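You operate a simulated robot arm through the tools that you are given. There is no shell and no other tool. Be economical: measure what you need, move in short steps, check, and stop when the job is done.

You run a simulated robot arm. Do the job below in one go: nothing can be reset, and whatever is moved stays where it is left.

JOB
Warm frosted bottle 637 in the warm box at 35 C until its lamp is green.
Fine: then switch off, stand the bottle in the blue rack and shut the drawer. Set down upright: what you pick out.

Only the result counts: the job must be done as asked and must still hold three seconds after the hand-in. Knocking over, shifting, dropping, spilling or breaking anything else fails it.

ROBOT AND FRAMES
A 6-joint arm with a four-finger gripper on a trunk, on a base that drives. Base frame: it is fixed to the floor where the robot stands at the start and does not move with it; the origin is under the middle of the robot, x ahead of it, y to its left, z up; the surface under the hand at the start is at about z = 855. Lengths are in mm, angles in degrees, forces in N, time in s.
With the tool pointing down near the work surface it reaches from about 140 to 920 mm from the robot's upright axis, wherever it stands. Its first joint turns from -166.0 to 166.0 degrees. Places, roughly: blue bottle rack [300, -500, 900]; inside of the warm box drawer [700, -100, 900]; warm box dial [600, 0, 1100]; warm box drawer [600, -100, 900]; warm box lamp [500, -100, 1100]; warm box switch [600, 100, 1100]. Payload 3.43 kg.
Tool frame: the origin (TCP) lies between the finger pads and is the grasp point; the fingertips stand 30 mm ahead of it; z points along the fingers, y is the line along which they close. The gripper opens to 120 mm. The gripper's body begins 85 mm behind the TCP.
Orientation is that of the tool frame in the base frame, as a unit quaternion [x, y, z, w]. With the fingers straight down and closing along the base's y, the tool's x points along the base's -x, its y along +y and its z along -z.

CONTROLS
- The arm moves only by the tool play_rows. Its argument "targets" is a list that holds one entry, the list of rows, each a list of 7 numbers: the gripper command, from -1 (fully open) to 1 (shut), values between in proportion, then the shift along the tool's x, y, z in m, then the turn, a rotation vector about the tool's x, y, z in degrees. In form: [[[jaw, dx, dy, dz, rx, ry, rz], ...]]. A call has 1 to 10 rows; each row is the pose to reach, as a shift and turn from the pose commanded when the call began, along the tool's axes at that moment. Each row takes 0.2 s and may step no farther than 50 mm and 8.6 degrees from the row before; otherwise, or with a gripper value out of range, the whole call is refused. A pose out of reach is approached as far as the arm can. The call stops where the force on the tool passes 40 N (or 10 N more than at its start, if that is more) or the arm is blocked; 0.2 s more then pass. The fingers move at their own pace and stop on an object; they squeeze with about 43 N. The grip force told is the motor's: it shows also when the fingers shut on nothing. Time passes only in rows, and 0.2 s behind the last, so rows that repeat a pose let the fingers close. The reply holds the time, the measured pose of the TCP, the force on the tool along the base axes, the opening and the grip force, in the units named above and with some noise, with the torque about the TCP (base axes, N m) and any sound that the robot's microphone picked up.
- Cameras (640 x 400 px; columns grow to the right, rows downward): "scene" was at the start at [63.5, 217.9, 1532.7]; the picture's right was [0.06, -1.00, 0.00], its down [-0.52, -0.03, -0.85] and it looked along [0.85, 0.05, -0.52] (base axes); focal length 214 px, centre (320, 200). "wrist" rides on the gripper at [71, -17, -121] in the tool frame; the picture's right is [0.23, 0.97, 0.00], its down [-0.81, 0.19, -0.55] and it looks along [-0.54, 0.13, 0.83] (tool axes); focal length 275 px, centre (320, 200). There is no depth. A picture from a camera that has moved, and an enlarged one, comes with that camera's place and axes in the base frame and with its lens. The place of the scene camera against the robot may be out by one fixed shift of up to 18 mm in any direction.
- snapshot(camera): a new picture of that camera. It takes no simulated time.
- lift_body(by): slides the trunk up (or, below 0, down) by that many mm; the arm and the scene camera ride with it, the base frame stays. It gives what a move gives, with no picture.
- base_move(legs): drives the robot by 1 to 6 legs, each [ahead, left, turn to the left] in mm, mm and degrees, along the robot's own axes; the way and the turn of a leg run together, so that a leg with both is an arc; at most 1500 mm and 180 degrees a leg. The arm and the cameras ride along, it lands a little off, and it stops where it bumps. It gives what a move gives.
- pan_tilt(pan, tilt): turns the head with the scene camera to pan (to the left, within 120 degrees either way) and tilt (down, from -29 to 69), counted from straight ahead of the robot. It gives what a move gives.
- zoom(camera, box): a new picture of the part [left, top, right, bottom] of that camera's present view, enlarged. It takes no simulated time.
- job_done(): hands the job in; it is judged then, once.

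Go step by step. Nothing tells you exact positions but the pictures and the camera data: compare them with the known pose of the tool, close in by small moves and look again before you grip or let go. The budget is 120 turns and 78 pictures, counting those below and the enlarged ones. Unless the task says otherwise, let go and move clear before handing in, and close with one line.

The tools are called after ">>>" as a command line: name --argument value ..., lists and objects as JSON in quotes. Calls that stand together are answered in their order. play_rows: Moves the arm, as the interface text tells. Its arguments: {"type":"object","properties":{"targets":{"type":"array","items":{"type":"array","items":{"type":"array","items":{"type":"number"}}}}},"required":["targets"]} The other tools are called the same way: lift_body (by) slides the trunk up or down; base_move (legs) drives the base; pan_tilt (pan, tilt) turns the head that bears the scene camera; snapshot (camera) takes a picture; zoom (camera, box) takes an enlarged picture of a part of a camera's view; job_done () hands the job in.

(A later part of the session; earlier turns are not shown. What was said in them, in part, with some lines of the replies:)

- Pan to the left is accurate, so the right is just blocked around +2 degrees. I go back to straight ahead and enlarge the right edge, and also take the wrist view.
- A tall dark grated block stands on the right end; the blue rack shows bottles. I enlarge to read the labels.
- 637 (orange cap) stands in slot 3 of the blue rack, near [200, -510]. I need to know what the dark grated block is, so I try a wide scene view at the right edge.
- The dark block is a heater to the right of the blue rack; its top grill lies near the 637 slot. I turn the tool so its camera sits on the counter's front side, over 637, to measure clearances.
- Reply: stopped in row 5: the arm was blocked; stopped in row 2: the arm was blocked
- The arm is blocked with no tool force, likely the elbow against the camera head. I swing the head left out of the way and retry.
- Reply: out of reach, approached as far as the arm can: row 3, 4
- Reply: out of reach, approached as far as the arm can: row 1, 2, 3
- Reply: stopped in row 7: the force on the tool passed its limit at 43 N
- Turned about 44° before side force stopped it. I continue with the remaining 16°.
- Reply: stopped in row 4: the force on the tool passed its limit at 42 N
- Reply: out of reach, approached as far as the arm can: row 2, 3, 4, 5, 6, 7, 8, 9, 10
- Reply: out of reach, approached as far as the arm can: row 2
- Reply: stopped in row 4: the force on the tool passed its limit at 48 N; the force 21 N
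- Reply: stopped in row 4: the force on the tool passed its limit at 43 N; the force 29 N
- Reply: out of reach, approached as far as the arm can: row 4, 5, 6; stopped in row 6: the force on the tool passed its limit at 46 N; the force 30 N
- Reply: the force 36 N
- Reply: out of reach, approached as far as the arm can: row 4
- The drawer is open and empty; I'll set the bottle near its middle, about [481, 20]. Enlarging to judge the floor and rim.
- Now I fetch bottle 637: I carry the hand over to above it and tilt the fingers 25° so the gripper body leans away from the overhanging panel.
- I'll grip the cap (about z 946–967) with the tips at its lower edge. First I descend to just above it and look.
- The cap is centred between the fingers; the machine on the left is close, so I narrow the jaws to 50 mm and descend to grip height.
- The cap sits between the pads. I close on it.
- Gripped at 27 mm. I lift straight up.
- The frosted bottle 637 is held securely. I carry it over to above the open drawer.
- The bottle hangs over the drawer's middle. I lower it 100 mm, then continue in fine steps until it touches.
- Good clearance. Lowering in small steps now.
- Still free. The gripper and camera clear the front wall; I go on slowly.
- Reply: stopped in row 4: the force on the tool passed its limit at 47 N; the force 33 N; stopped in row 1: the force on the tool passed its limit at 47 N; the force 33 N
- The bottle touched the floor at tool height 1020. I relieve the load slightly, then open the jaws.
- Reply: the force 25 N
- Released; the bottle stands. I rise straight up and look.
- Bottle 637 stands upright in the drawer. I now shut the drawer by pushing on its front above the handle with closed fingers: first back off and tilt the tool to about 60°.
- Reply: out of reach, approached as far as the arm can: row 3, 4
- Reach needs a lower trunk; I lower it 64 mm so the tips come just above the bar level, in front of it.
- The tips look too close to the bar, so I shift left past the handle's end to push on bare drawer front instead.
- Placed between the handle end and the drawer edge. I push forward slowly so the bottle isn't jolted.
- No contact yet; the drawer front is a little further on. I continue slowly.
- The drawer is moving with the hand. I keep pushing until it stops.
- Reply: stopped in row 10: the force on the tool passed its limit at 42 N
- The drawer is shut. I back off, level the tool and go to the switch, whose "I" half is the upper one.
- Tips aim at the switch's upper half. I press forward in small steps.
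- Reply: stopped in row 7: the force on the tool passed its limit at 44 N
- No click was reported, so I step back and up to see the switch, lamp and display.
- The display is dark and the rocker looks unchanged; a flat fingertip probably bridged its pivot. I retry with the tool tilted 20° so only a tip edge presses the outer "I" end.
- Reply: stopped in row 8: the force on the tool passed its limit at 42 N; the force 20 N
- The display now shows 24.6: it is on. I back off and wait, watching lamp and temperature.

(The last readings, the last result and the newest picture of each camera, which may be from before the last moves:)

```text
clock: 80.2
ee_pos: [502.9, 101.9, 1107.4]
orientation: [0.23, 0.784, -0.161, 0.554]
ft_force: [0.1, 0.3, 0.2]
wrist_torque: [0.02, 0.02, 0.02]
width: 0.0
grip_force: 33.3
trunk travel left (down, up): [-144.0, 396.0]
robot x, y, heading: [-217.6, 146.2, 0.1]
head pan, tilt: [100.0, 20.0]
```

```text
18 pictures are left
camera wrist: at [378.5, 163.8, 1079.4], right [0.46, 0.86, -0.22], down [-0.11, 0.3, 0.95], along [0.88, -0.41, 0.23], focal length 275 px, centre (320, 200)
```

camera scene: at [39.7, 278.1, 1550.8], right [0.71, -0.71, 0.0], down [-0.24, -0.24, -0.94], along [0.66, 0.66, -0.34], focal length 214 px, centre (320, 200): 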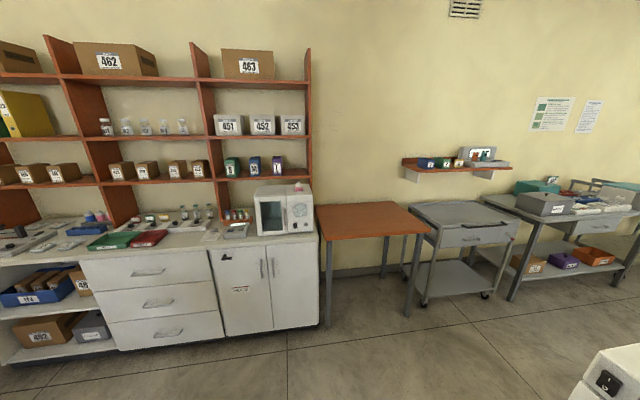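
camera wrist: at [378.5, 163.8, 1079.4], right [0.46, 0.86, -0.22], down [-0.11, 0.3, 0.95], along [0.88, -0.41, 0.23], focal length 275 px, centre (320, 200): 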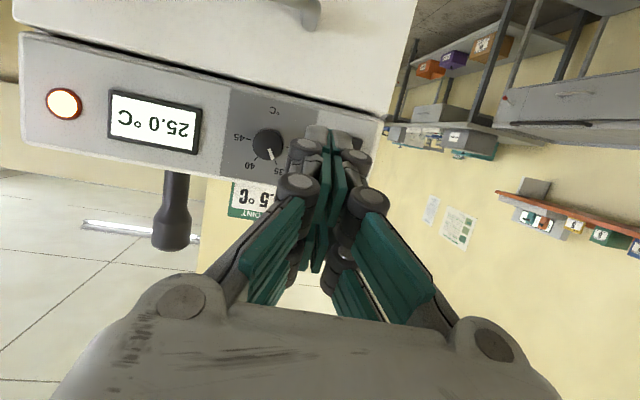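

Lamp is orange and the display reads 25.0 °C, rising about 0.5 °C/s. I wait in place.

>>> play_rows --targets '[[[1, 0, 0, 0, 0, 0, 0], [1, 0, 0, 0, 0, 0, 0], [1, 0, 0, 0, 0, 0, 0], [1, 0, 0, 0, 0, 0, 0], [1, 0, 0, 0, 0, 0, 0], [1, 0, 0, 0, 0, 0, 0], [1, 0, 0, 0, 0, 0, 0], [1, 0, 0, 0, 0, 0, 0], [1, 0, 0, 0, 0, 0, 0], [1, 0, 0, 0, 0, 0, 0]]]'

>>> play_rows --targets '[[[1, 0, 0, 0, 0, 0, 0], [1, 0, 0, 0, 0, 0, 0], [1, 0, 0, 0, 0, 0, 0], [1, 0, 0, 0, 0, 0, 0], [1, 0, 0, 0, 0, 0, 0], [1, 0, 0, 0, 0, 0, 0], [1, 0, 0, 0, 0, 0, 0], [1, 0, 0, 0, 0, 0, 0], [1, 0, 0, 0, 0, 0, 0], [1, 0, 0, 0, 0, 0, 0]]]'

>>> play_rows --targets '[[[1, 0, 0, 0, 0, 0, 0], [1, 0, 0, 0, 0, 0, 0], [1, 0, 0, 0, 0, 0, 0], [1, 0, 0, 0, 0, 0, 0], [1, 0, 0, 0, 0, 0, 0], [1, 0, 0, 0, 0, 0, 0], [1, 0, 0, 0, 0, 0, 0], [1, 0, 0, 0, 0, 0, 0], [1, 0, 0, 0, 0, 0, 0], [1, 0, 0, 0, 0, 0, 0]]]'

>>> play_rows --targets '[[[1, 0, 0, 0, 0, 0, 0], [1, 0, 0, 0, 0, 0, 0], [1, 0, 0, 0, 0, 0, 0], [1, 0, 0, 0, 0, 0, 0], [1, 0, 0, 0, 0, 0, 0], [1, 0, 0, 0, 0, 0, 0], [1, 0, 0, 0, 0, 0, 0], [1, 0, 0, 0, 0, 0, 0], [1, 0, 0, 0, 0, 0, 0], [1, 0, 0, 0, 0, 0, 0]]]'

>>> zoom --camera "wrist" --box '[20, 60, 300, 200]'

```text
clock: 82.4
ee_pos: [504.9, 101.2, 1107.2]
orientation: [0.229, 0.784, -0.161, 0.555]
ft_force: [-0.2, 0.4, -0.4]
wrist_torque: [0.0, -0.01, -0.04]
width: 0.0
grip_force: 33.5
trunk travel left (down, up): [-144.0, 396.0]
robot x, y, heading: [-216.5, 144.6, 0.4]
head pan, tilt: [100.0, 20.0]
```

```text
clock: 84.6
ee_pos: [504.6, 102.2, 1108.6]
orientation: [0.23, 0.784, -0.162, 0.554]
ft_force: [0.6, -0.4, -0.1]
wrist_torque: [-0.01, -0.02, 0.0]
width: 0.0
grip_force: 33.7
trunk travel left (down, up): [-144.0, 396.0]
robot x, y, heading: [-217.5, 146.0, 0.3]
head pan, tilt: [100.0, 20.0]
```

```text
clock: 86.8
ee_pos: [504.1, 101.9, 1108.7]
orientation: [0.23, 0.784, -0.161, 0.554]
ft_force: [-0.6, -0.1, -0.3]
wrist_torque: [-0.01, -0.03, 0.02]
width: 0.1
grip_force: 33.2
trunk travel left (down, up): [-144.0, 396.0]
robot x, y, heading: [-218.4, 149.1, 0.1]
head pan, tilt: [100.0, 20.0]
```

```text
clock: 89.0
ee_pos: [504.3, 101.9, 1106.7]
orientation: [0.23, 0.783, -0.162, 0.554]
ft_force: [-0.2, -0.3, -1.3]
wrist_torque: [0.0, -0.03, -0.02]
width: 0.0
grip_force: 34.0
trunk travel left (down, up): [-144.0, 396.0]
robot x, y, heading: [-216.4, 148.3, -0.1]
head pan, tilt: [100.0, 20.0]
```

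```text
2.29 times, centred on (160, 130) of wrist
camera zoom: at [379.0, 163.8, 1079.4], right [0.46, 0.86, -0.22], down [-0.11, 0.3, 0.95], along [0.88, -0.41, 0.23], focal length 629 px, centre (686, 360)
```

zoom: 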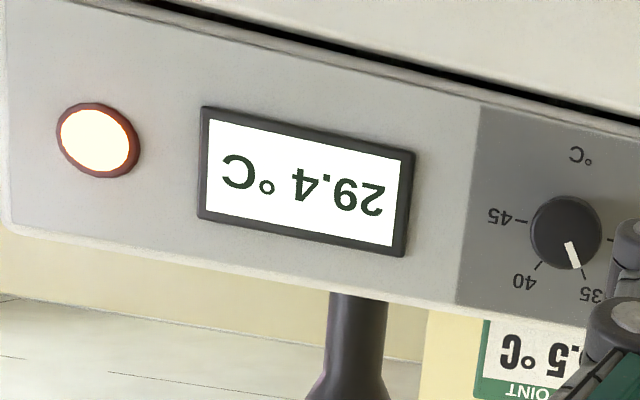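

29.4 °C, still heating. About 12 s more.

>>> play_rows --targets '[[[1, 0, 0, 0, 0, 0, 0], [1, 0, 0, 0, 0, 0, 0], [1, 0, 0, 0, 0, 0, 0], [1, 0, 0, 0, 0, 0, 0], [1, 0, 0, 0, 0, 0, 0], [1, 0, 0, 0, 0, 0, 0], [1, 0, 0, 0, 0, 0, 0], [1, 0, 0, 0, 0, 0, 0], [1, 0, 0, 0, 0, 0, 0], [1, 0, 0, 0, 0, 0, 0]]]'

>>> play_rows --targets '[[[1, 0, 0, 0, 0, 0, 0], [1, 0, 0, 0, 0, 0, 0], [1, 0, 0, 0, 0, 0, 0], [1, 0, 0, 0, 0, 0, 0], [1, 0, 0, 0, 0, 0, 0], [1, 0, 0, 0, 0, 0, 0], [1, 0, 0, 0, 0, 0, 0], [1, 0, 0, 0, 0, 0, 0], [1, 0, 0, 0, 0, 0, 0], [1, 0, 0, 0, 0, 0, 0]]]'

>>> play_rows --targets '[[[1, 0, 0, 0, 0, 0, 0], [1, 0, 0, 0, 0, 0, 0], [1, 0, 0, 0, 0, 0, 0], [1, 0, 0, 0, 0, 0, 0], [1, 0, 0, 0, 0, 0, 0], [1, 0, 0, 0, 0, 0, 0], [1, 0, 0, 0, 0, 0, 0], [1, 0, 0, 0, 0, 0, 0], [1, 0, 0, 0, 0, 0, 0], [1, 0, 0, 0, 0, 0, 0]]]'

>>> play_rows --targets '[[[1, 0, 0, 0, 0, 0, 0], [1, 0, 0, 0, 0, 0, 0], [1, 0, 0, 0, 0, 0, 0], [1, 0, 0, 0, 0, 0, 0], [1, 0, 0, 0, 0, 0, 0], [1, 0, 0, 0, 0, 0, 0], [1, 0, 0, 0, 0, 0, 0], [1, 0, 0, 0, 0, 0, 0], [1, 0, 0, 0, 0, 0, 0], [1, 0, 0, 0, 0, 0, 0]]]'

>>> play_rows --targets '[[[1, 0, 0, 0, 0, 0, 0], [1, 0, 0, 0, 0, 0, 0], [1, 0, 0, 0, 0, 0, 0], [1, 0, 0, 0, 0, 0, 0], [1, 0, 0, 0, 0, 0, 0], [1, 0, 0, 0, 0, 0, 0], [1, 0, 0, 0, 0, 0, 0], [1, 0, 0, 0, 0, 0, 0], [1, 0, 0, 0, 0, 0, 0], [1, 0, 0, 0, 0, 0, 0]]]'

>>> play_rows --targets '[[[1, 0, 0, 0, 0, 0, 0], [1, 0, 0, 0, 0, 0, 0], [1, 0, 0, 0, 0, 0, 0], [1, 0, 0, 0, 0, 0, 0], [1, 0, 0, 0, 0, 0, 0], [1, 0, 0, 0, 0, 0, 0], [1, 0, 0, 0, 0, 0, 0]]]'

>>> zoom --camera "wrist" --box '[20, 60, 300, 200]'

```text
clock: 91.2
ee_pos: [503.6, 102.7, 1107.6]
orientation: [0.23, 0.783, -0.162, 0.554]
ft_force: [1.2, -0.2, -1.1]
wrist_torque: [0.01, 0.04, 0.0]
width: 0.0
grip_force: 34.0
trunk travel left (down, up): [-144.0, 396.0]
robot x, y, heading: [-220.2, 143.6, 0.4]
head pan, tilt: [100.0, 20.0]
```

```text
clock: 93.4
ee_pos: [504.2, 102.6, 1107.0]
orientation: [0.23, 0.783, -0.162, 0.554]
ft_force: [0.4, -0.1, 0.5]
wrist_torque: [0.0, -0.01, 0.0]
width: 0.0
grip_force: 33.6
trunk travel left (down, up): [-144.0, 396.0]
robot x, y, heading: [-218.6, 149.0, 0.6]
head pan, tilt: [100.0, 20.0]
```

```text
clock: 95.6
ee_pos: [505.3, 102.3, 1107.7]
orientation: [0.23, 0.783, -0.161, 0.555]
ft_force: [-0.4, -1.1, 0.3]
wrist_torque: [-0.01, 0.01, 0.03]
width: 0.0
grip_force: 33.7
trunk travel left (down, up): [-144.0, 396.0]
robot x, y, heading: [-214.4, 145.7, 0.0]
head pan, tilt: [100.0, 20.0]
```

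```text
clock: 97.8
ee_pos: [504.3, 102.4, 1108.6]
orientation: [0.23, 0.784, -0.162, 0.554]
ft_force: [0.2, 0.4, -0.3]
wrist_torque: [0.01, 0.03, 0.0]
width: 0.0
grip_force: 33.5
trunk travel left (down, up): [-144.0, 396.0]
robot x, y, heading: [-213.0, 144.5, -0.0]
head pan, tilt: [100.0, 20.0]
```

```text
clock: 100.0
ee_pos: [504.0, 101.9, 1108.6]
orientation: [0.231, 0.783, -0.162, 0.554]
ft_force: [0.4, 0.0, 0.2]
wrist_torque: [0.01, -0.02, 0.0]
width: 0.0
grip_force: 33.4
trunk travel left (down, up): [-144.0, 396.0]
robot x, y, heading: [-217.2, 143.5, 0.1]
head pan, tilt: [100.0, 20.0]
```

```text
clock: 101.6
ee_pos: [505.1, 102.8, 1107.6]
orientation: [0.229, 0.784, -0.161, 0.554]
ft_force: [0.5, -0.3, -0.5]
wrist_torque: [-0.02, 0.03, 0.0]
width: 0.0
grip_force: 33.4
trunk travel left (down, up): [-144.0, 396.0]
robot x, y, heading: [-217.7, 142.9, 0.1]
head pan, tilt: [100.0, 20.0]
```

```text
2.29 times, centred on (160, 130) of wrist
camera zoom: at [379.0, 163.8, 1079.4], right [0.46, 0.86, -0.22], down [-0.11, 0.3, 0.95], along [0.88, -0.41, 0.23], focal length 629 px, centre (686, 360)
```

zoom: 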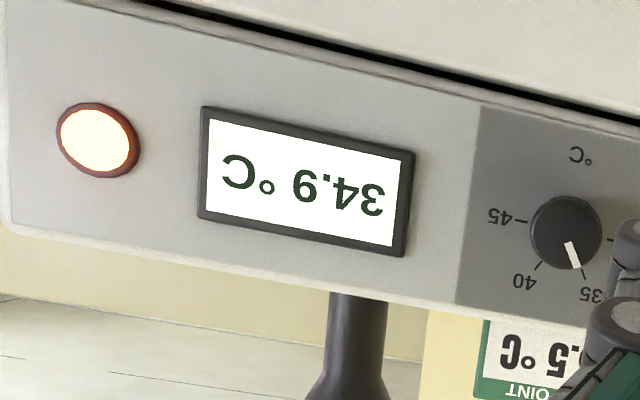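

34.9 °C, lamp still orange; the bottle probably needs a soak. I wait about 11 s more.

>>> play_rows --targets '[[[1, 0, 0, 0, 0, 0, 0], [1, 0, 0, 0, 0, 0, 0], [1, 0, 0, 0, 0, 0, 0], [1, 0, 0, 0, 0, 0, 0], [1, 0, 0, 0, 0, 0, 0], [1, 0, 0, 0, 0, 0, 0], [1, 0, 0, 0, 0, 0, 0], [1, 0, 0, 0, 0, 0, 0], [1, 0, 0, 0, 0, 0, 0], [1, 0, 0, 0, 0, 0, 0]]]'

>>> play_rows --targets '[[[1, 0, 0, 0, 0, 0, 0], [1, 0, 0, 0, 0, 0, 0], [1, 0, 0, 0, 0, 0, 0], [1, 0, 0, 0, 0, 0, 0], [1, 0, 0, 0, 0, 0, 0], [1, 0, 0, 0, 0, 0, 0], [1, 0, 0, 0, 0, 0, 0], [1, 0, 0, 0, 0, 0, 0], [1, 0, 0, 0, 0, 0, 0], [1, 0, 0, 0, 0, 0, 0]]]'

>>> play_rows --targets '[[[1, 0, 0, 0, 0, 0, 0], [1, 0, 0, 0, 0, 0, 0], [1, 0, 0, 0, 0, 0, 0], [1, 0, 0, 0, 0, 0, 0], [1, 0, 0, 0, 0, 0, 0], [1, 0, 0, 0, 0, 0, 0], [1, 0, 0, 0, 0, 0, 0], [1, 0, 0, 0, 0, 0, 0], [1, 0, 0, 0, 0, 0, 0], [1, 0, 0, 0, 0, 0, 0]]]'

>>> play_rows --targets '[[[1, 0, 0, 0, 0, 0, 0], [1, 0, 0, 0, 0, 0, 0], [1, 0, 0, 0, 0, 0, 0], [1, 0, 0, 0, 0, 0, 0], [1, 0, 0, 0, 0, 0, 0], [1, 0, 0, 0, 0, 0, 0], [1, 0, 0, 0, 0, 0, 0], [1, 0, 0, 0, 0, 0, 0], [1, 0, 0, 0, 0, 0, 0], [1, 0, 0, 0, 0, 0, 0]]]'

>>> play_rows --targets '[[[1, 0, 0, 0, 0, 0, 0], [1, 0, 0, 0, 0, 0, 0], [1, 0, 0, 0, 0, 0, 0], [1, 0, 0, 0, 0, 0, 0], [1, 0, 0, 0, 0, 0, 0], [1, 0, 0, 0, 0, 0, 0], [1, 0, 0, 0, 0, 0, 0], [1, 0, 0, 0, 0, 0, 0], [1, 0, 0, 0, 0, 0, 0], [1, 0, 0, 0, 0, 0, 0]]]'

>>> zoom --camera "wrist" --box '[20, 60, 300, 200]'

```text
clock: 103.8
ee_pos: [503.9, 102.5, 1107.4]
orientation: [0.229, 0.784, -0.161, 0.554]
ft_force: [-0.2, -0.1, 0.5]
wrist_torque: [0.03, -0.02, 0.04]
width: 0.3
grip_force: 33.4
trunk travel left (down, up): [-144.0, 396.0]
robot x, y, heading: [-218.5, 152.3, 0.2]
head pan, tilt: [100.0, 20.0]
```

```text
clock: 106.0
ee_pos: [505.1, 101.6, 1108.0]
orientation: [0.23, 0.784, -0.161, 0.554]
ft_force: [-0.8, 0.2, 0.5]
wrist_torque: [-0.01, 0.0, -0.01]
width: 0.0
grip_force: 33.4
trunk travel left (down, up): [-144.0, 396.0]
robot x, y, heading: [-217.9, 144.9, 0.4]
head pan, tilt: [100.0, 20.0]
```

```text
clock: 108.2
ee_pos: [502.9, 103.3, 1107.5]
orientation: [0.23, 0.783, -0.162, 0.554]
ft_force: [-0.1, -0.3, -0.3]
wrist_torque: [0.01, -0.01, 0.01]
width: 0.1
grip_force: 33.5
trunk travel left (down, up): [-144.0, 396.0]
robot x, y, heading: [-217.9, 147.8, 0.4]
head pan, tilt: [100.0, 20.0]
```

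```text
clock: 110.4
ee_pos: [504.4, 101.3, 1107.6]
orientation: [0.23, 0.784, -0.161, 0.554]
ft_force: [-0.4, 0.7, -0.6]
wrist_torque: [0.0, -0.06, 0.02]
width: 0.0
grip_force: 34.0
trunk travel left (down, up): [-144.0, 396.0]
robot x, y, heading: [-216.1, 144.6, 0.2]
head pan, tilt: [100.0, 20.0]
```

```text
clock: 112.6
ee_pos: [504.4, 103.1, 1106.9]
orientation: [0.23, 0.784, -0.162, 0.554]
ft_force: [0.4, 0.5, 0.4]
wrist_torque: [0.01, -0.01, -0.05]
width: 0.3
grip_force: 33.0
trunk travel left (down, up): [-144.0, 396.0]
robot x, y, heading: [-212.3, 146.7, 0.2]
head pan, tilt: [100.0, 20.0]
```

```text
2.29 times, centred on (160, 130) of wrist
camera zoom: at [379.0, 163.8, 1079.4], right [0.46, 0.86, -0.22], down [-0.11, 0.3, 0.95], along [0.88, -0.41, 0.23], focal length 629 px, centre (686, 360)
```

zoom: 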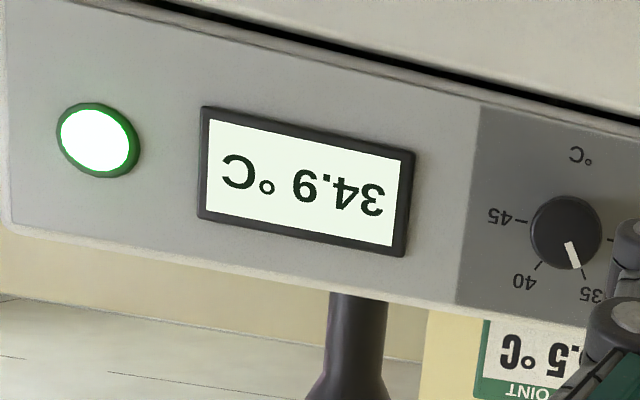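

The lamp is green at 34.9 °C. Now I switch off by pressing the lower "O" end the same way.

>>> play_rows --targets '[[[1, 0.0042, 0.016, 0.025, 0, 0, 0], [1, 0.0084, 0.0321, 0.0497, 0, 0, 0], [1, 0.0084, 0.0321, 0.0497, 0, 0, 0]]]'

>>> play_rows --targets '[[[1, -0.0068, -0.0007, 0.0188, 0, 0, 0], [1, -0.0082, -0.0008, 0.0226, 0, 0, 0], [1, -0.0092, -0.0009, 0.0254, 0, 0, 0], [1, -0.0099, -0.001, 0.0273, 0, 0, 0], [1, -0.0106, -0.001, 0.0291, 0, 0, 0], [1, -0.0113, -0.0011, 0.031, 0, 0, 0], [1, -0.012, -0.0012, 0.0329, 0, 0, 0], [1, -0.0127, -0.0013, 0.0348, 0, 0, 0], [1, -0.0133, -0.0013, 0.0367, 0, 0, 0], [1, -0.014, -0.0014, 0.0386, 0, 0, 0]]]'

>>> zoom --camera "wrist" --box '[0, 0, 400, 240]'

```text
clock: 113.4
ee_pos: [561.7, 108.0, 1082.3]
orientation: [0.229, 0.784, -0.161, 0.554]
ft_force: [0.5, -0.2, -0.5]
wrist_torque: [-0.03, 0.03, -0.05]
width: 0.0
grip_force: 33.0
trunk travel left (down, up): [-144.0, 396.0]
robot x, y, heading: [-219.0, 145.8, -0.0]
head pan, tilt: [100.0, 20.0]
```

```text
clock: 114.8
ee_pos: [581.7, 92.6, 1084.7]
orientation: [0.229, 0.783, -0.16, 0.555]
ft_force: [-13.8, 6.2, 6.0]
wrist_torque: [-0.24, -0.31, -0.18]
width: 0.0
grip_force: 32.6
trunk travel left (down, up): [-144.0, 396.0]
robot x, y, heading: [-221.0, 147.5, 0.4]
head pan, tilt: [100.0, 20.0]
stopped in row 6: the force on the tool passed its limit at 42 N (the readings are from after the stop); the commanded pose is now the measured one
```

```text
1.60 times, centred on (200, 120) of wrist
camera zoom: at [457.0, 154.1, 1057.2], right [0.46, 0.86, -0.21], down [-0.11, 0.29, 0.95], along [0.88, -0.41, 0.23], focal length 440 px, centre (512, 328)
```

zoom: 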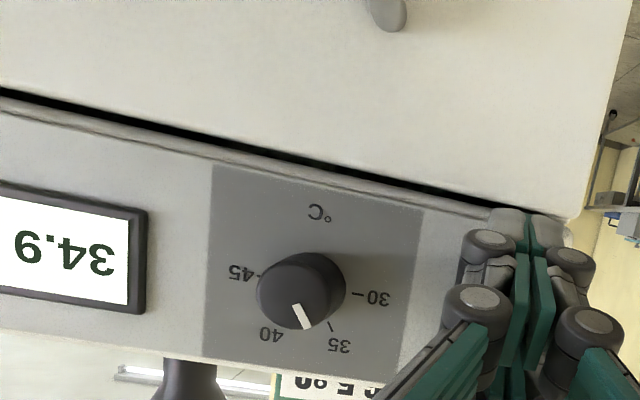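

Still on: the press stopped about 5 mm shallower than before. I press again from here in 1 mm steps, slightly higher.

>>> play_rows --targets '[[[1, -0.0023, 0, 0.0002, 0, 0, 0], [1, -0.0027, 0, 0.0012, 0, 0, 0], [1, -0.003, 0, 0.0021, 0, 0, 0], [1, -0.0033, 0, 0.003, 0, 0, 0], [1, -0.0037, 0, 0.004, 0, 0, 0], [1, -0.004, 0, 0.0049, 0, 0, 0], [1, -0.0044, 0, 0.0058, 0, 0, 0], [1, -0.0047, 0, 0.0068, 0, 0, 0]]]'

>>> zoom --camera "wrist" --box '[0, 0, 400, 240]'

```text
clock: 115.5
ee_pos: [583.2, 92.5, 1087.6]
orientation: [0.23, 0.784, -0.16, 0.554]
ft_force: [-13.8, 5.0, 6.0]
wrist_torque: [-0.19, -0.3, -0.2]
width: 0.0
grip_force: 33.5
trunk travel left (down, up): [-144.0, 396.0]
robot x, y, heading: [-219.7, 145.3, -0.0]
head pan, tilt: [100.0, 20.0]
stopped in row 3: the force on the tool passed its limit at 42 N (the readings are from after the stop); the commanded pose is now the measured one
```

```text
1.60 times, centred on (200, 120) of wrist
camera zoom: at [457.4, 154.6, 1058.8], right [0.46, 0.86, -0.21], down [-0.11, 0.29, 0.95], along [0.88, -0.41, 0.23], focal length 440 px, centre (512, 328)
```

zoom: 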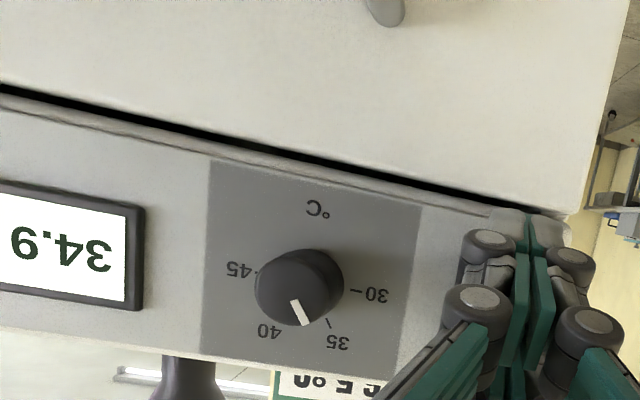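

It didn't flip — the contact was too near the pivot. I back off a little, go 8 mm lower and press the very end of the rocker.

>>> play_rows --targets '[[[1, 0.0051, 0.0005, -0.0141, 0, 0, 0], [1, 0.0132, 0.0005, -0.0112, 0, 0, 0], [1, 0.0105, 0.0003, -0.0037, 0, 0, 0], [1, 0.0095, 0.0002, -0.0009, 0, 0, 0], [1, 0.0088, 0.0001, 0.001, 0, 0, 0], [1, 0.0081, 0, 0.0029, 0, 0, 0], [1, 0.0075, 0, 0.0047, 0, 0, 0], [1, 0.0068, -0.0001, 0.0066, 0, 0, 0], [1, 0.0061, -0.0001, 0.0085, 0, 0, 0], [1, 0.0054, -0.0002, 0.0104, 0, 0, 0]]]'

>>> zoom --camera "wrist" --box '[0, 0, 400, 240]'

```text
clock: 117.2
ee_pos: [583.9, 93.5, 1078.1]
orientation: [0.23, 0.785, -0.158, 0.553]
ft_force: [-11.9, 5.8, 2.2]
wrist_torque: [-0.14, -0.21, -0.16]
width: 0.0
grip_force: 33.5
trunk travel left (down, up): [-144.0, 396.0]
robot x, y, heading: [-221.2, 147.6, 0.4]
head pan, tilt: [100.0, 20.0]
stopped in row 8: the force on the tool passed its limit at 44 N (the readings are from after the stop); the commanded pose is now the measured one
```

```text
1.60 times, centred on (200, 120) of wrist
camera zoom: at [458.1, 154.8, 1049.7], right [0.46, 0.86, -0.21], down [-0.11, 0.29, 0.95], along [0.88, -0.41, 0.22], focal length 440 px, centre (512, 328)
```

zoom: 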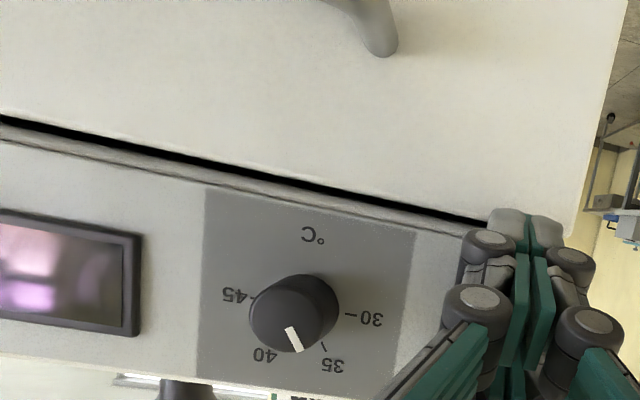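

It is off (display dark). Next I reopen the drawer: back off, level the tool, then roll it 90° for the handle.

>>> play_rows --targets '[[[1, 0.0085, 0.001, -0.0235, 0, 0, 0], [1, 0.0049, 0.0017, -0.055, 0, -6.7, 0], [1, -0.004, 0.0026, -0.083, 0, -13.3, 0], [1, -0.013, 0.0035, -0.111, 0, -20, 0]]]'

>>> play_rows --targets '[[[0.2, 0, -0.008, 0, 0, 0, 8.4], [0.2, 0, -0.016, 0, 0, 0, 16.8], [0.2, 0, -0.024, 0, 0, 0, 25.2], [0.2, 0, -0.032, 0, 0, 0, 33.6], [0.2, 0, -0.04, 0, 0, 0, 42], [0.2, 0, -0.05, 0, 0, 0, 50.4], [0.2, 0, -0.06, 0, 0, 0, 58.8], [0.2, 0, -0.07, 0, 0, 0, 67.2], [0.2, 0, -0.08, 0, 0, 0, 75.6], [0.2, 0, -0.09, 0, 0, 0, 84]]]'

>>> lift_body --by -134

```text
clock: 118.2
ee_pos: [500.4, 150.9, 1125.4]
orientation: [0.198, 0.677, -0.196, 0.681]
ft_force: [-0.4, 0.0, 0.0]
wrist_torque: [0.0, -0.03, -0.02]
width: 0.2
grip_force: 33.3
trunk travel left (down, up): [-144.0, 396.0]
robot x, y, heading: [-215.0, 148.1, 0.2]
head pan, tilt: [100.0, 20.0]
```

```text
clock: 120.4
ee_pos: [454.8, 72.1, 1126.2]
orientation: [0.604, 0.377, 0.303, 0.634]
ft_force: [-0.6, -0.3, 0.4]
wrist_torque: [-0.02, -0.01, 0.04]
width: 48.0
grip_force: 0.1
trunk travel left (down, up): [-144.0, 396.0]
robot x, y, heading: [-218.5, 148.8, 0.3]
head pan, tilt: [100.0, 20.0]
```

```text
clock: 122.0
ee_pos: [454.8, 71.7, 991.8]
orientation: [0.604, 0.377, 0.303, 0.633]
ft_force: [0.1, 0.7, 0.2]
wrist_torque: [0.01, -0.01, -0.03]
width: 48.1
grip_force: 0.1
trunk travel left (down, up): [-10.0, 530.0]
robot x, y, heading: [-219.4, 146.3, 0.2]
head pan, tilt: [100.0, 20.0]
```

I align in front of the bar at the known grip height and check with one picture.

>>> play_rows --targets '[[[0.2, -0.0327, 0.0049, 0.015, 0, -1.1, 3.2], [0.2, -0.0327, 0.0049, 0.04, 0, -2.2, 6.4], [0.2, -0.0327, 0.0049, 0.065, 0, -2.2, 6.4]]]'

>>> snapshot --camera "wrist"

```text
clock: 122.8
ee_pos: [493.9, 4.1, 998.8]
orientation: [0.638, 0.353, 0.309, 0.611]
ft_force: [0.3, 0.4, 1.3]
wrist_torque: [-0.02, -0.01, 0.01]
width: 47.9
grip_force: 0.1
out of reach, approached as far as the arm can: row 2, 3
trunk travel left (down, up): [-10.0, 530.0]
robot x, y, heading: [-219.2, 147.1, 0.3]
head pan, tilt: [100.0, 20.0]
```

```text
11 pictures are left
camera wrist: at [432.8, 132.4, 986.5], right [0.2, 0.18, 0.96], down [-0.9, -0.36, 0.26], along [0.4, -0.91, 0.09], focal length 275 px, centre (320, 200)
```

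wrist: 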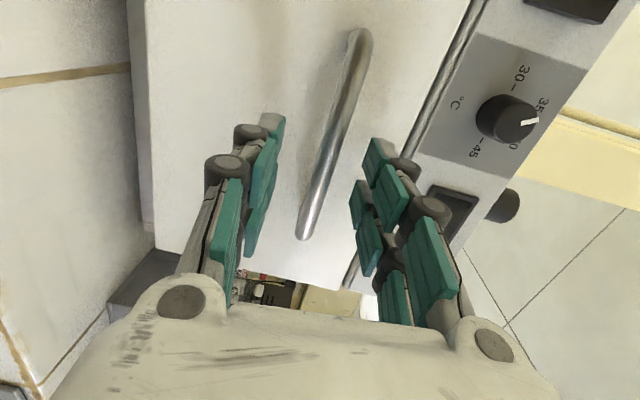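

Same view as the first time. I move in 16 mm and close.

>>> play_rows --targets '[[[0.2, 0.002, 0.0015, 0.008, 0, 0, 0], [0.2, 0.0035, 0.0023, 0.016, 0, 0, 0], [1, 0.0035, 0.0023, 0.016, 0, 0, 0], [1, 0.0035, 0.0023, 0.016, 0, 0, 0], [1, 0.0035, 0.0023, 0.016, 0, 0, 0]]]'

```text
clock: 124.0
ee_pos: [509.5, -2.6, 999.8]
orientation: [0.638, 0.353, 0.309, 0.611]
ft_force: [-0.3, -0.4, -3.9]
wrist_torque: [1.76, -1.25, -0.23]
width: 12.1
grip_force: 44.9
trunk travel left (down, up): [-10.0, 530.0]
robot x, y, heading: [-219.0, 145.1, 0.3]
head pan, tilt: [100.0, 20.0]
```

Gripped. I pull gently along the drawer axis.

>>> play_rows --targets '[[[1, 0, -0.0001, -0.002, 0, 0, 0], [1, 0, -0.0003, -0.005, 0, 0, 0], [1, 0, -0.0006, -0.01, 0, 0, 0], [1, 0, -0.0011, -0.017, 0, 0, 0], [1, 0.0001, -0.0016, -0.025, 0, 0, 0], [1, 0.0001, -0.0021, -0.033, 0, 0, 0], [1, 0.0002, -0.0026, -0.042, 0, 0, 0], [1, 0.0002, -0.0032, -0.051, 0, 0, 0], [1, 0.0003, -0.0038, -0.06, 0, 0, 0], [1, 0.0003, -0.0043, -0.068, 0, 0, 0]]]'

```text
clock: 126.2
ee_pos: [451.5, 39.6, 1000.8]
orientation: [0.638, 0.357, 0.308, 0.609]
ft_force: [15.5, 22.5, 25.6]
wrist_torque: [1.64, -1.37, -0.11]
width: 12.2
grip_force: 45.1
trunk travel left (down, up): [-10.0, 530.0]
robot x, y, heading: [-218.1, 148.2, 0.3]
head pan, tilt: [100.0, 20.0]
```

Out 71 mm with some side load; I continue with a small correction.

>>> play_rows --targets '[[[1, 0.001, 0.0012, -0.002, 0, 0, 0], [1, 0.0015, 0.0008, -0.01, 0, 0, 0], [1, 0.0017, 0.0002, -0.019, 0, 0, 0], [1, 0.0019, -0.0004, -0.028, 0, 0, 0], [1, 0.002, -0.0009, -0.037, 0, 0, 0], [1, 0.0021, -0.0014, -0.045, 0, 0, 0]]]'

```text
clock: 127.6
ee_pos: [417.9, 63.9, 1000.8]
orientation: [0.639, 0.36, 0.305, 0.607]
ft_force: [18.5, 28.4, -17.4]
wrist_torque: [1.84, -1.15, 0.01]
width: 12.8
grip_force: 45.4
trunk travel left (down, up): [-10.0, 530.0]
robot x, y, heading: [-218.3, 148.3, 0.7]
head pan, tilt: [100.0, 20.0]
```

Pulled 112 mm; the side load shows the rail runs slightly more to the left, so I correct for it and pull the remaining 45 mm.

>>> play_rows --targets '[[[1, 0.0015, -0.0006, -0.001, 0, 0, 0], [1, 0.0025, -0.0012, -0.006, 0, 0, 0], [1, 0.003, -0.0018, -0.014, 0, 0, 0], [1, 0.0034, -0.0023, -0.022, 0, 0, 0], [1, 0.0038, -0.0028, -0.03, 0, 0, 0], [1, 0.0042, -0.0033, -0.038, 0, 0, 0], [1, 0.0045, -0.0038, -0.046, 0, 0, 0]]]'

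```text
clock: 129.2
ee_pos: [378.4, 90.8, 1000.6]
orientation: [0.64, 0.363, 0.301, 0.607]
ft_force: [10.6, 16.6, 5.3]
wrist_torque: [1.69, -1.34, 0.71]
width: 13.0
grip_force: 45.4
out of reach, approached as far as the arm can: row 6, 7
trunk travel left (down, up): [-10.0, 530.0]
robot x, y, heading: [-219.5, 145.3, 0.2]
head pan, tilt: [100.0, 20.0]
```

Open 160 mm. I release and back off the bar, then raise the trunk.

>>> play_rows --targets '[[[-0.2, 0, 0, 0, 0, 0, 0], [-0.2, 0, 0, 0, 0, 0, 0], [-0.2, 0, 0, -0.02, 0, 0, 0], [-0.2, 0, 0, -0.045, 0, 0, 0]]]'

>>> lift_body --by 198

```text
clock: 130.2
ee_pos: [345.9, 109.8, 1012.4]
orientation: [0.639, 0.366, 0.297, 0.608]
ft_force: [0.2, -0.4, -0.5]
wrist_torque: [0.0, 0.0, 0.02]
width: 72.1
grip_force: 0.0
out of reach, approached as far as the arm can: row 3, 4
trunk travel left (down, up): [-10.0, 530.0]
robot x, y, heading: [-218.1, 147.4, 0.4]
head pan, tilt: [100.0, 20.0]
```

```text
clock: 132.3
ee_pos: [347.0, 111.3, 1209.5]
orientation: [0.64, 0.366, 0.298, 0.606]
ft_force: [-0.2, 0.5, -0.1]
wrist_torque: [0.01, 0.03, 0.01]
width: 72.0
grip_force: 0.1
trunk travel left (down, up): [-208.0, 332.0]
robot x, y, heading: [-220.7, 146.8, 0.3]
head pan, tilt: [100.0, 20.0]
```

>>> play_rows --targets '[[[-0.17, -0.001, 0.001, 0.012, 4.6, 4.6, -4.6], [-0.17, -0.002, 0.002, 0.025, 9.2, 9.2, -9.2], [-0.17, -0.003, 0.004, 0.037, 13.8, 13.8, -13.8], [-0.17, -0.004, 0.005, 0.05, 18.4, 18.4, -18.4], [-0.17, -0.005, 0.006, 0.062, 23, 23, -23], [-0.17, -0.006, 0.007, 0.075, 27.6, 27.6, -27.6], [-0.17, -0.007, 0.008, 0.087, 32.2, 32.2, -32.2], [-0.17, -0.008, 0.01, 0.1, 36.8, 36.8, -36.8], [-0.17, -0.008, 0.011, 0.112, 41.4, 41.4, -41.4], [-0.17, -0.009, 0.012, 0.12, 46, 46, -46]]]'

>>> play_rows --targets '[[[-0.17, 0, 0, 0, 4.6, 4.6, -4.6], [-0.17, 0, 0, 0, 9.2, 9.2, -9.2], [-0.17, 0, 0, 0, 13.8, 13.8, -13.8], [-0.17, 0, 0, 0, 18.4, 18.4, -18.4], [-0.17, 0, 0, 0, 23.1, 23.1, -23.1]]]'

>>> play_rows --targets '[[[-0.17, 0, 0, 0, -0.8, -7.7, 0], [-0.17, 0, 0, 0, -1.5, -15.5, 0], [-0.17, 0, 0, 0, -2.3, -23.2, 0], [-0.17, 0, 0, 0, -3, -31, 0]]]'

>>> snapshot --camera "wrist"

```text
clock: 134.6
ee_pos: [442.1, 37.1, 1211.5]
orientation: [0.469, 0.853, 0.106, 0.203]
ft_force: [0.0, -0.1, 0.4]
wrist_torque: [-0.02, 0.04, 0.0]
width: 69.9
grip_force: 0.0
trunk travel left (down, up): [-208.0, 332.0]
robot x, y, heading: [-220.0, 151.0, 0.4]
head pan, tilt: [100.0, 20.0]
```

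```text
clock: 135.8
ee_pos: [443.0, 36.5, 1212.2]
orientation: [0.291, 0.955, -0.017, -0.049]
ft_force: [-0.3, 0.0, -0.2]
wrist_torque: [0.01, 0.02, -0.01]
width: 70.1
grip_force: 0.0
trunk travel left (down, up): [-208.0, 332.0]
robot x, y, heading: [-217.3, 147.9, 0.2]
head pan, tilt: [100.0, 20.0]
```

```text
clock: 136.8
ee_pos: [441.9, 36.1, 1213.0]
orientation: [0.279, 0.933, -0.069, 0.218]
ft_force: [-1.1, 0.3, 0.6]
wrist_torque: [-0.01, 0.03, 0.01]
width: 70.2
grip_force: 0.0
trunk travel left (down, up): [-208.0, 332.0]
robot x, y, heading: [-217.9, 146.8, 0.1]
head pan, tilt: [100.0, 20.0]
```

```text
10 pictures are left
camera wrist: at [334.5, 89.1, 1288.5], right [0.36, 0.93, -0.11], down [0.51, -0.1, 0.85], along [0.78, -0.37, -0.51], focal length 275 px, centre (320, 200)
```

wrist: 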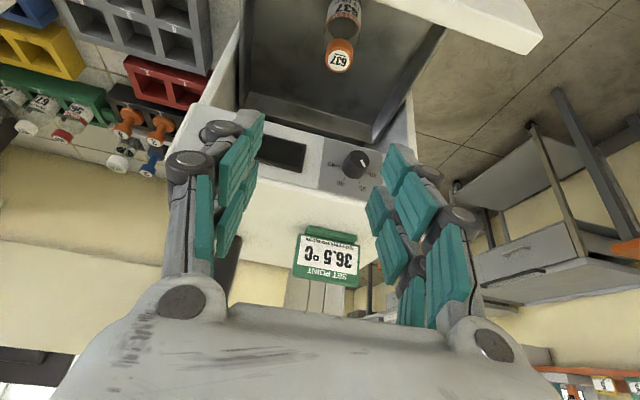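

The bottle still stands upright in the drawer. I move over it and down to just above its cap, and check.

>>> play_rows --targets '[[[-0.17, -0.0137, 0.0122, 0.03, 0, 0, 0], [-0.17, 0.0, 0.0122, 0.07, 0, 0, 0], [-0.17, 0.008, 0.0122, 0.105, 0, 0, 0], [-0.17, 0.0154, 0.0122, 0.1353, 0, 0, 0]]]'

>>> snapshot --camera "wrist"

```text
clock: 137.8
ee_pos: [487.4, 20.6, 1084.7]
orientation: [0.278, 0.933, -0.069, 0.217]
ft_force: [1.2, 0.1, 0.5]
wrist_torque: [-0.01, -0.01, -0.01]
width: 70.3
grip_force: 0.0
trunk travel left (down, up): [-208.0, 332.0]
robot x, y, heading: [-217.2, 149.6, 0.4]
head pan, tilt: [100.0, 20.0]
```

```text
9 pictures are left
camera wrist: at [379.8, 71.4, 1160.5], right [0.36, 0.93, -0.11], down [0.51, -0.1, 0.85], along [0.78, -0.37, -0.51], focal length 275 px, centre (320, 200)
```

wrist: 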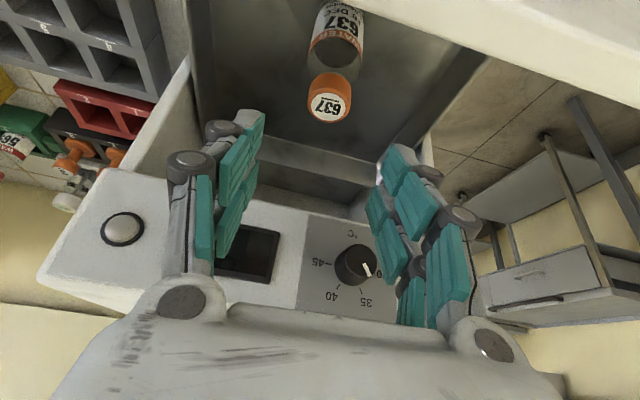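

The cap is aligned just as at the first pick. I descend to grip height and close.

>>> play_rows --targets '[[[0.17, 0, 0, 0, 0, 0, 0], [0.17, 0.01, 0, 0.02, 0, 0, 0], [0.17, 0.02, 0, 0.04, 0, 0, 0], [0.17, 0.0288, 0, 0.058, 0, 0, 0]]]'

>>> play_rows --targets '[[[0.6, 0, 0, 0, 0, 0, 0], [1, 0, 0, 0, 0, 0, 0], [1, 0, 0, 0, 0, 0, 0]]]'

```text
clock: 138.8
ee_pos: [486.1, 20.0, 1019.3]
orientation: [0.279, 0.933, -0.07, 0.217]
ft_force: [-0.1, 0.4, 0.6]
wrist_torque: [0.0, 0.03, -0.02]
width: 49.6
grip_force: 0.0
trunk travel left (down, up): [-208.0, 332.0]
robot x, y, heading: [-217.7, 148.2, 0.1]
head pan, tilt: [100.0, 20.0]
```

```text
clock: 139.6
ee_pos: [486.5, 20.4, 1019.8]
orientation: [0.278, 0.933, -0.069, 0.217]
ft_force: [0.6, -0.7, 0.1]
wrist_torque: [-0.04, 0.01, -0.02]
width: 28.5
grip_force: 42.7
trunk travel left (down, up): [-208.0, 332.0]
robot x, y, heading: [-217.3, 146.3, 0.5]
head pan, tilt: [100.0, 20.0]
```

Gripped at 28.5 mm. I lift straight up and check the hold.

>>> play_rows --targets '[[[1, -0.0045, 0, -0.009, 0, 0, 0], [1, -0.0134, 0, -0.027, 0, 0, 0], [1, -0.0267, 0, -0.054, 0, 0, 0], [1, -0.0445, 0, -0.09, 0, 0, 0], [1, -0.0623, 0, -0.126, 0, 0, 0], [1, -0.0801, 0, -0.1615, 0, 0, 0]]]'

>>> snapshot --camera "wrist"

```text
clock: 140.9
ee_pos: [487.1, 21.3, 1201.6]
orientation: [0.278, 0.933, -0.068, 0.217]
ft_force: [-0.6, 0.2, -0.6]
wrist_torque: [0.04, 0.04, -0.03]
width: 27.9
grip_force: 42.9
trunk travel left (down, up): [-208.0, 332.0]
robot x, y, heading: [-218.1, 143.6, 0.2]
head pan, tilt: [100.0, 20.0]
```

```text
8 pictures are left
camera wrist: at [380.0, 73.7, 1277.3], right [0.36, 0.93, -0.11], down [0.51, -0.1, 0.85], along [0.78, -0.37, -0.51], focal length 275 px, centre (320, 200)
```

wrist: 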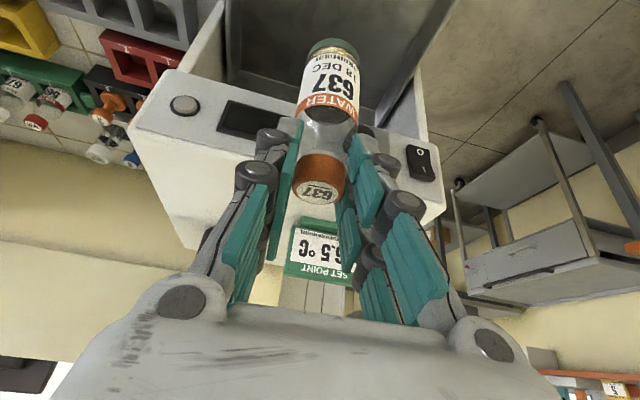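

Held just as before. I carry it back to above slot 3 of the blue rack.

>>> play_rows --targets '[[[1, -0.0026, -0.0428, 0.0017, 0, 0, 0], [1, -0.0052, -0.0856, 0.0033, 0, 0, 0], [1, -0.0078, -0.1284, 0.005, 0, 0, 0], [1, -0.0104, -0.1712, 0.0067, 0, 0, 0], [1, -0.013, -0.214, 0.0084, 0, 0, 0], [1, -0.0157, -0.2567, 0.01, 0, 0, 0], [1, -0.0183, -0.2995, 0.0117, 0, 0, 0], [1, -0.0209, -0.3423, 0.0134, 0, 0, 0], [1, -0.0235, -0.3851, 0.015, 0, 0, 0], [1, -0.0261, -0.4279, 0.0167, 0, 0, 0]]]'

>>> play_rows --targets '[[[1, -0.0026, -0.0428, 0.0017, 0, 0, 0], [1, -0.0052, -0.0856, 0.0033, 0, 0, 0], [1, -0.0078, -0.1284, 0.005, 0, 0, 0], [1, -0.0104, -0.1712, 0.0067, 0, 0, 0], [1, -0.0104, -0.1712, 0.0067, 0, 0, 0]]]'

```text
clock: 143.2
ee_pos: [275.1, -354.8, 1199.4]
orientation: [0.279, 0.933, -0.069, 0.217]
ft_force: [-0.7, -1.5, -1.0]
wrist_torque: [0.0, -0.03, -0.02]
width: 27.7
grip_force: 43.0
trunk travel left (down, up): [-208.0, 332.0]
robot x, y, heading: [-219.2, 146.9, 0.4]
head pan, tilt: [100.0, 20.0]
```

```text
clock: 144.3
ee_pos: [193.6, -504.9, 1198.6]
orientation: [0.278, 0.933, -0.069, 0.217]
ft_force: [-0.3, -0.3, -0.6]
wrist_torque: [0.0, 0.01, 0.0]
width: 27.7
grip_force: 43.3
trunk travel left (down, up): [-208.0, 332.0]
robot x, y, heading: [-220.1, 149.3, 0.0]
head pan, tilt: [100.0, 20.0]
```

Above the slot. I lower to just over the rack and check.

>>> play_rows --targets '[[[1, 0.016, 0.0003, 0.0322, 0, 0, 0], [1, 0.0319, 0.0006, 0.0645, 0, 0, 0], [1, 0.0479, 0.0009, 0.0967, 0, 0, 0], [1, 0.0576, 0.001, 0.1164, 0, 0, 0], [1, 0.0576, 0.001, 0.1164, 0, 0, 0]]]'

>>> snapshot --camera "wrist"

```text
clock: 145.6
ee_pos: [192.2, -504.1, 1069.3]
orientation: [0.278, 0.933, -0.068, 0.216]
ft_force: [-0.5, -1.0, -0.5]
wrist_torque: [-0.01, -0.03, -0.01]
width: 27.4
grip_force: 43.2
trunk travel left (down, up): [-208.0, 332.0]
robot x, y, heading: [-219.6, 146.9, 0.3]
head pan, tilt: [100.0, 20.0]
```

```text
7 pictures are left
camera wrist: at [85.5, -450.8, 1145.5], right [0.36, 0.93, -0.11], down [0.51, -0.1, 0.85], along [0.78, -0.37, -0.51], focal length 275 px, centre (320, 200)
```

wrist: 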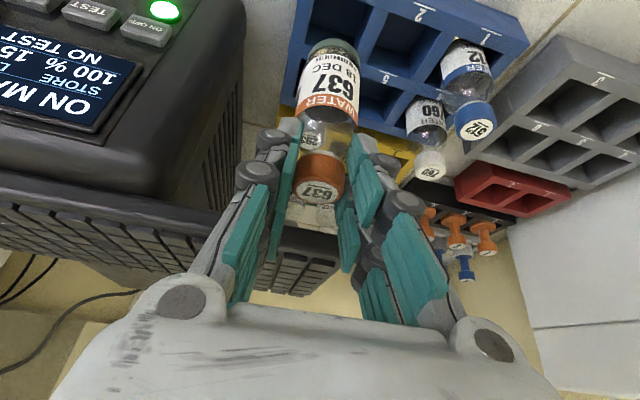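

Lined up with slot 3. I lower it in with small steps, watching the force.

>>> play_rows --targets '[[[1, 0.0035, 0.0001, 0.0072, 0, 0, 0], [1, 0.0071, 0.0001, 0.0143, 0, 0, 0], [1, 0.0106, 0.0002, 0.0215, 0, 0, 0], [1, 0.0142, 0.0003, 0.0287, 0, 0, 0], [1, 0.0177, 0.0003, 0.0358, 0, 0, 0], [1, 0.0213, 0.0004, 0.043, 0, 0, 0], [1, 0.0248, 0.0005, 0.0502, 0, 0, 0], [1, 0.0284, 0.0005, 0.0573, 0, 0, 0], [1, 0.031, 0.0006, 0.0627, 0, 0, 0]]]'

```text
clock: 147.6
ee_pos: [193.8, -502.0, 999.9]
orientation: [0.278, 0.934, -0.068, 0.216]
ft_force: [0.5, -0.8, -0.4]
wrist_torque: [-0.04, -0.04, 0.03]
width: 27.4
grip_force: 43.0
trunk travel left (down, up): [-208.0, 332.0]
robot x, y, heading: [-220.8, 143.8, 0.2]
head pan, tilt: [100.0, 20.0]
```

Free so far, with no side force. On down to the slot floor in 2–3 mm steps.

>>> play_rows --targets '[[[1, 0.0018, 0, 0.0036, 0, 0, 0], [1, 0.0035, 0.0001, 0.0072, 0, 0, 0], [1, 0.0053, 0.0001, 0.0107, 0, 0, 0], [1, 0.0071, 0.0001, 0.0143, 0, 0, 0], [1, 0.0084, 0.0001, 0.017, 0, 0, 0], [1, 0.0093, 0.0001, 0.0188, 0, 0, 0], [1, 0.0102, 0.0001, 0.0206, 0, 0, 0], [1, 0.0109, 0.0002, 0.0219, 0, 0, 0]]]'

```text
clock: 149.3
ee_pos: [194.8, -502.0, 977.4]
orientation: [0.279, 0.933, -0.07, 0.217]
ft_force: [1.5, -3.5, 11.1]
wrist_torque: [-0.29, -0.21, -0.09]
width: 27.5
grip_force: 42.6
trunk travel left (down, up): [-208.0, 332.0]
robot x, y, heading: [-219.8, 143.4, 0.4]
head pan, tilt: [100.0, 20.0]
```

It rests on the slot floor at the original height. I open, then rise a bit and look.

>>> play_rows --targets '[[[0.6, 0, 0, 0, 0, 0, 0], [0.17, 0, 0, 0, 0, 0, 0], [0.17, 0, 0, 0, 0, 0, 0], [0.17, -0.0089, 0, -0.0179, 0, 0, 0], [0.17, -0.0222, 0, -0.0448, 0, 0, 0], [0.17, -0.0355, 0, -0.0716, 0, 0, 0]]]'

>>> snapshot --camera "wrist"

```text
clock: 150.8
ee_pos: [193.8, -502.4, 1054.7]
orientation: [0.279, 0.933, -0.069, 0.217]
ft_force: [0.3, -0.1, 0.4]
wrist_torque: [0.02, 0.01, -0.01]
width: 49.6
grip_force: 0.1
trunk travel left (down, up): [-208.0, 332.0]
robot x, y, heading: [-217.9, 147.5, 0.0]
head pan, tilt: [100.0, 20.0]
```

```text
6 pictures are left
camera wrist: at [86.9, -449.6, 1130.2], right [0.36, 0.93, -0.11], down [0.51, -0.1, 0.85], along [0.78, -0.37, -0.51], focal length 275 px, centre (320, 200)
```

wrist: 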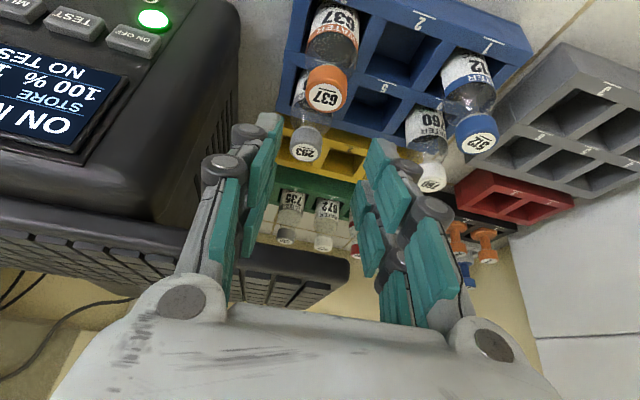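

637 stands upright in slot 3. Next I go back to shut the drawer: up, then across.

>>> play_rows --targets '[[[0.17, -0.0172, 0, -0.0347, 0, 0, 0], [0.17, -0.0344, 0, -0.0694, 0, 0, 0], [0.17, -0.0516, 0, -0.1041, 0, 0, 0], [0.17, -0.0687, 0, -0.1388, 0, 0, 0], [1, -0.0571, 0.0432, -0.1449, 0, 0, 0], [1, -0.0456, 0.0863, -0.151, 0, 0, 0], [1, -0.034, 0.1295, -0.1571, 0, 0, 0], [1, -0.0224, 0.1726, -0.1632, 0, 0, 0], [1, -0.0109, 0.2158, -0.1694, 0, 0, 0], [1, 0.0007, 0.2589, -0.1755, 0, 0, 0]]]'

>>> play_rows --targets '[[[1, 0.0116, 0.0432, -0.0061, 0, 0, 0], [1, 0.0231, 0.0863, -0.0122, 0, 0, 0], [1, 0.0347, 0.1295, -0.0183, 0, 0, 0], [1, 0.0463, 0.1726, -0.0244, 0, 0, 0], [1, 0.0579, 0.2158, -0.0306, 0, 0, 0], [1, 0.0694, 0.2589, -0.0367, 0, 0, 0], [1, 0.081, 0.3021, -0.0428, 0, 0, 0], [1, 0.0926, 0.3452, -0.0489, 0, 0, 0], [1, 0.1041, 0.3884, -0.055, 0, 0, 0], [1, 0.1157, 0.4315, -0.0611, 0, 0, 0]]]'

>>> play_rows --targets '[[[1, 0, 0, 0, 0, -6.6, 0], [1, 0, 0, 0, 0, -13.2, 0], [1, 0, 0, 0, 0, -19.8, 0], [1, 0, 0, 0, 0, -26.4, 0], [1, 0, 0, 0, 0, -33, 0]]]'

```text
clock: 152.9
ee_pos: [271.9, -239.9, 1209.1]
orientation: [0.279, 0.933, -0.068, 0.217]
ft_force: [0.1, 0.1, -0.7]
wrist_torque: [-0.01, 0.02, 0.02]
width: 0.1
grip_force: 33.7
trunk travel left (down, up): [-208.0, 332.0]
robot x, y, heading: [-217.4, 141.7, 0.5]
head pan, tilt: [100.0, 20.0]
```

```text
clock: 155.2
ee_pos: [399.1, 188.6, 1208.7]
orientation: [0.278, 0.933, -0.07, 0.216]
ft_force: [0.9, 0.6, -0.1]
wrist_torque: [0.01, -0.01, 0.0]
width: 0.1
grip_force: 33.6
trunk travel left (down, up): [-208.0, 332.0]
robot x, y, heading: [-216.1, 144.7, 0.3]
head pan, tilt: [100.0, 20.0]
```

```text
clock: 156.3
ee_pos: [400.8, 190.3, 1211.7]
orientation: [0.247, 0.832, -0.146, 0.474]
ft_force: [-0.9, 0.1, 0.6]
wrist_torque: [-0.01, 0.01, 0.01]
width: 0.1
grip_force: 33.2
trunk travel left (down, up): [-208.0, 332.0]
robot x, y, heading: [-218.6, 147.5, 0.4]
head pan, tilt: [100.0, 20.0]
```

I lower the trunk so the closed fingers are level with the drawer front, left of the handle.

>>> lift_body --by -188

>>> snapshot --camera "wrist"

```text
clock: 158.4
ee_pos: [400.8, 188.4, 1023.6]
orientation: [0.247, 0.833, -0.145, 0.473]
ft_force: [-0.3, -0.7, 0.0]
wrist_torque: [0.0, -0.02, 0.02]
width: 0.1
grip_force: 33.4
trunk travel left (down, up): [-20.0, 520.0]
robot x, y, heading: [-220.2, 146.8, 0.5]
head pan, tilt: [100.0, 20.0]
```

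```text
5 pictures are left
camera wrist: at [273.4, 254.1, 1022.3], right [0.44, 0.88, -0.21], down [0.06, 0.2, 0.98], along [0.9, -0.44, 0.04], focal length 275 px, centre (320, 200)
```

wrist: 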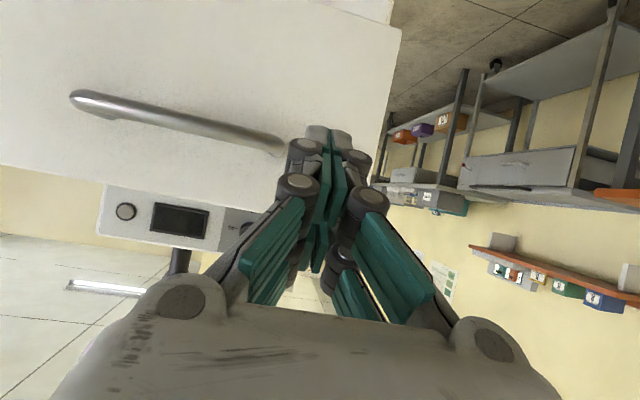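

Same arrangement as the first shutting. I push the empty drawer shut.

>>> play_rows --targets '[[[1, -0.0077, -0.0003, 0.0129, 0, 0, 0], [1, -0.0153, -0.0007, 0.0258, 0, 0, 0], [1, -0.023, -0.001, 0.0387, 0, 0, 0], [1, -0.0306, -0.0014, 0.0515, 0, 0, 0], [1, -0.0383, -0.0017, 0.0644, 0, 0, 0], [1, -0.0459, -0.0021, 0.0773, 0, 0, 0], [1, -0.0536, -0.0024, 0.0902, 0, 0, 0], [1, -0.0612, -0.0028, 0.1031, 0, 0, 0], [1, -0.0689, -0.0031, 0.116, 0, 0, 0], [1, -0.0765, -0.0035, 0.1289, 0, 0, 0]]]'

>>> play_rows --targets '[[[1, -0.0036, -0.0002, 0.006, 0, 0, 0], [1, -0.0071, -0.0003, 0.012, 0, 0, 0], [1, -0.0107, -0.0005, 0.018, 0, 0, 0], [1, -0.0143, -0.0006, 0.0241, 0, 0, 0], [1, -0.0179, -0.0008, 0.0301, 0, 0, 0], [1, -0.0214, -0.001, 0.0361, 0, 0, 0], [1, -0.025, -0.0011, 0.0421, 0, 0, 0], [1, -0.0286, -0.0013, 0.0481, 0, 0, 0], [1, -0.0321, -0.0014, 0.0541, 0, 0, 0], [1, -0.0352, -0.0016, 0.0593, 0, 0, 0]]]'

```text
clock: 160.6
ee_pos: [523.4, 106.1, 1022.8]
orientation: [0.248, 0.833, -0.146, 0.473]
ft_force: [0.5, -0.6, 1.1]
wrist_torque: [-0.02, 0.0, 0.01]
width: 0.0
grip_force: 33.2
trunk travel left (down, up): [-20.0, 520.0]
robot x, y, heading: [-218.8, 145.6, 0.2]
head pan, tilt: [100.0, 20.0]
```

```text
clock: 162.8
ee_pos: [573.1, 70.5, 1022.5]
orientation: [0.247, 0.834, -0.144, 0.472]
ft_force: [-16.3, 7.1, 7.3]
wrist_torque: [-0.23, -0.3, -0.21]
width: 0.2
grip_force: 33.7
trunk travel left (down, up): [-20.0, 520.0]
robot x, y, heading: [-216.7, 147.5, 0.2]
head pan, tilt: [100.0, 20.0]
stopped in row 10: the force on the tool passed its limit at 49 N (the readings are from after the stop); the commanded pose is now the measured one
```

Shut, at the same stop as before. I back off and take a final look at the box front.

>>> play_rows --targets '[[[1, 0.02, 0, -0.034, 0, 0, 0], [1, 0.04, 0, -0.068, 0, 0, 0], [1, 0.06, 0, -0.102, 0, 0, 0]]]'

>>> snapshot --camera "wrist"

```text
clock: 163.6
ee_pos: [475.7, 133.8, 1023.0]
orientation: [0.248, 0.834, -0.145, 0.471]
ft_force: [0.3, 0.0, -0.3]
wrist_torque: [0.01, -0.03, 0.01]
width: 0.0
grip_force: 33.5
trunk travel left (down, up): [-20.0, 520.0]
robot x, y, heading: [-220.7, 148.3, 0.6]
head pan, tilt: [100.0, 20.0]
```

```text
4 pictures are left
camera wrist: at [348.7, 199.0, 1023.2], right [0.44, 0.88, -0.21], down [0.06, 0.2, 0.98], along [0.9, -0.44, 0.03], focal length 275 px, centre (320, 200)
```

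wrist: 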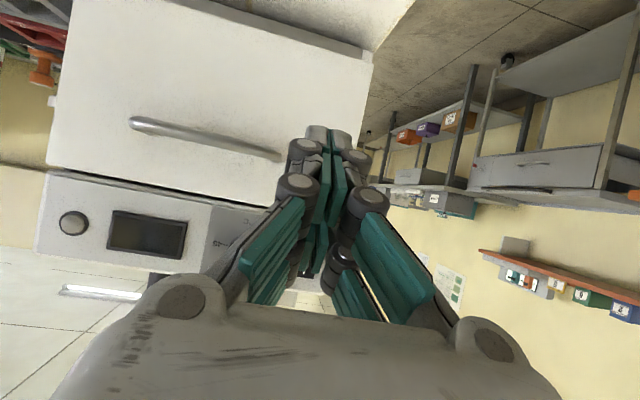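

The drawer is shut, lamp and display are dark, the hand is clear, and 637 stands in the blue rack. I hand in.

>>> job_done

```text
The job is handed in.
```

Bottle 637 was warmed with the dial on 35 °C until the lamp turned green (the display read 34.9 °C). The box is switched off, the bottle is back upright in slot 3 of the blue rack, and the drawer is shut.
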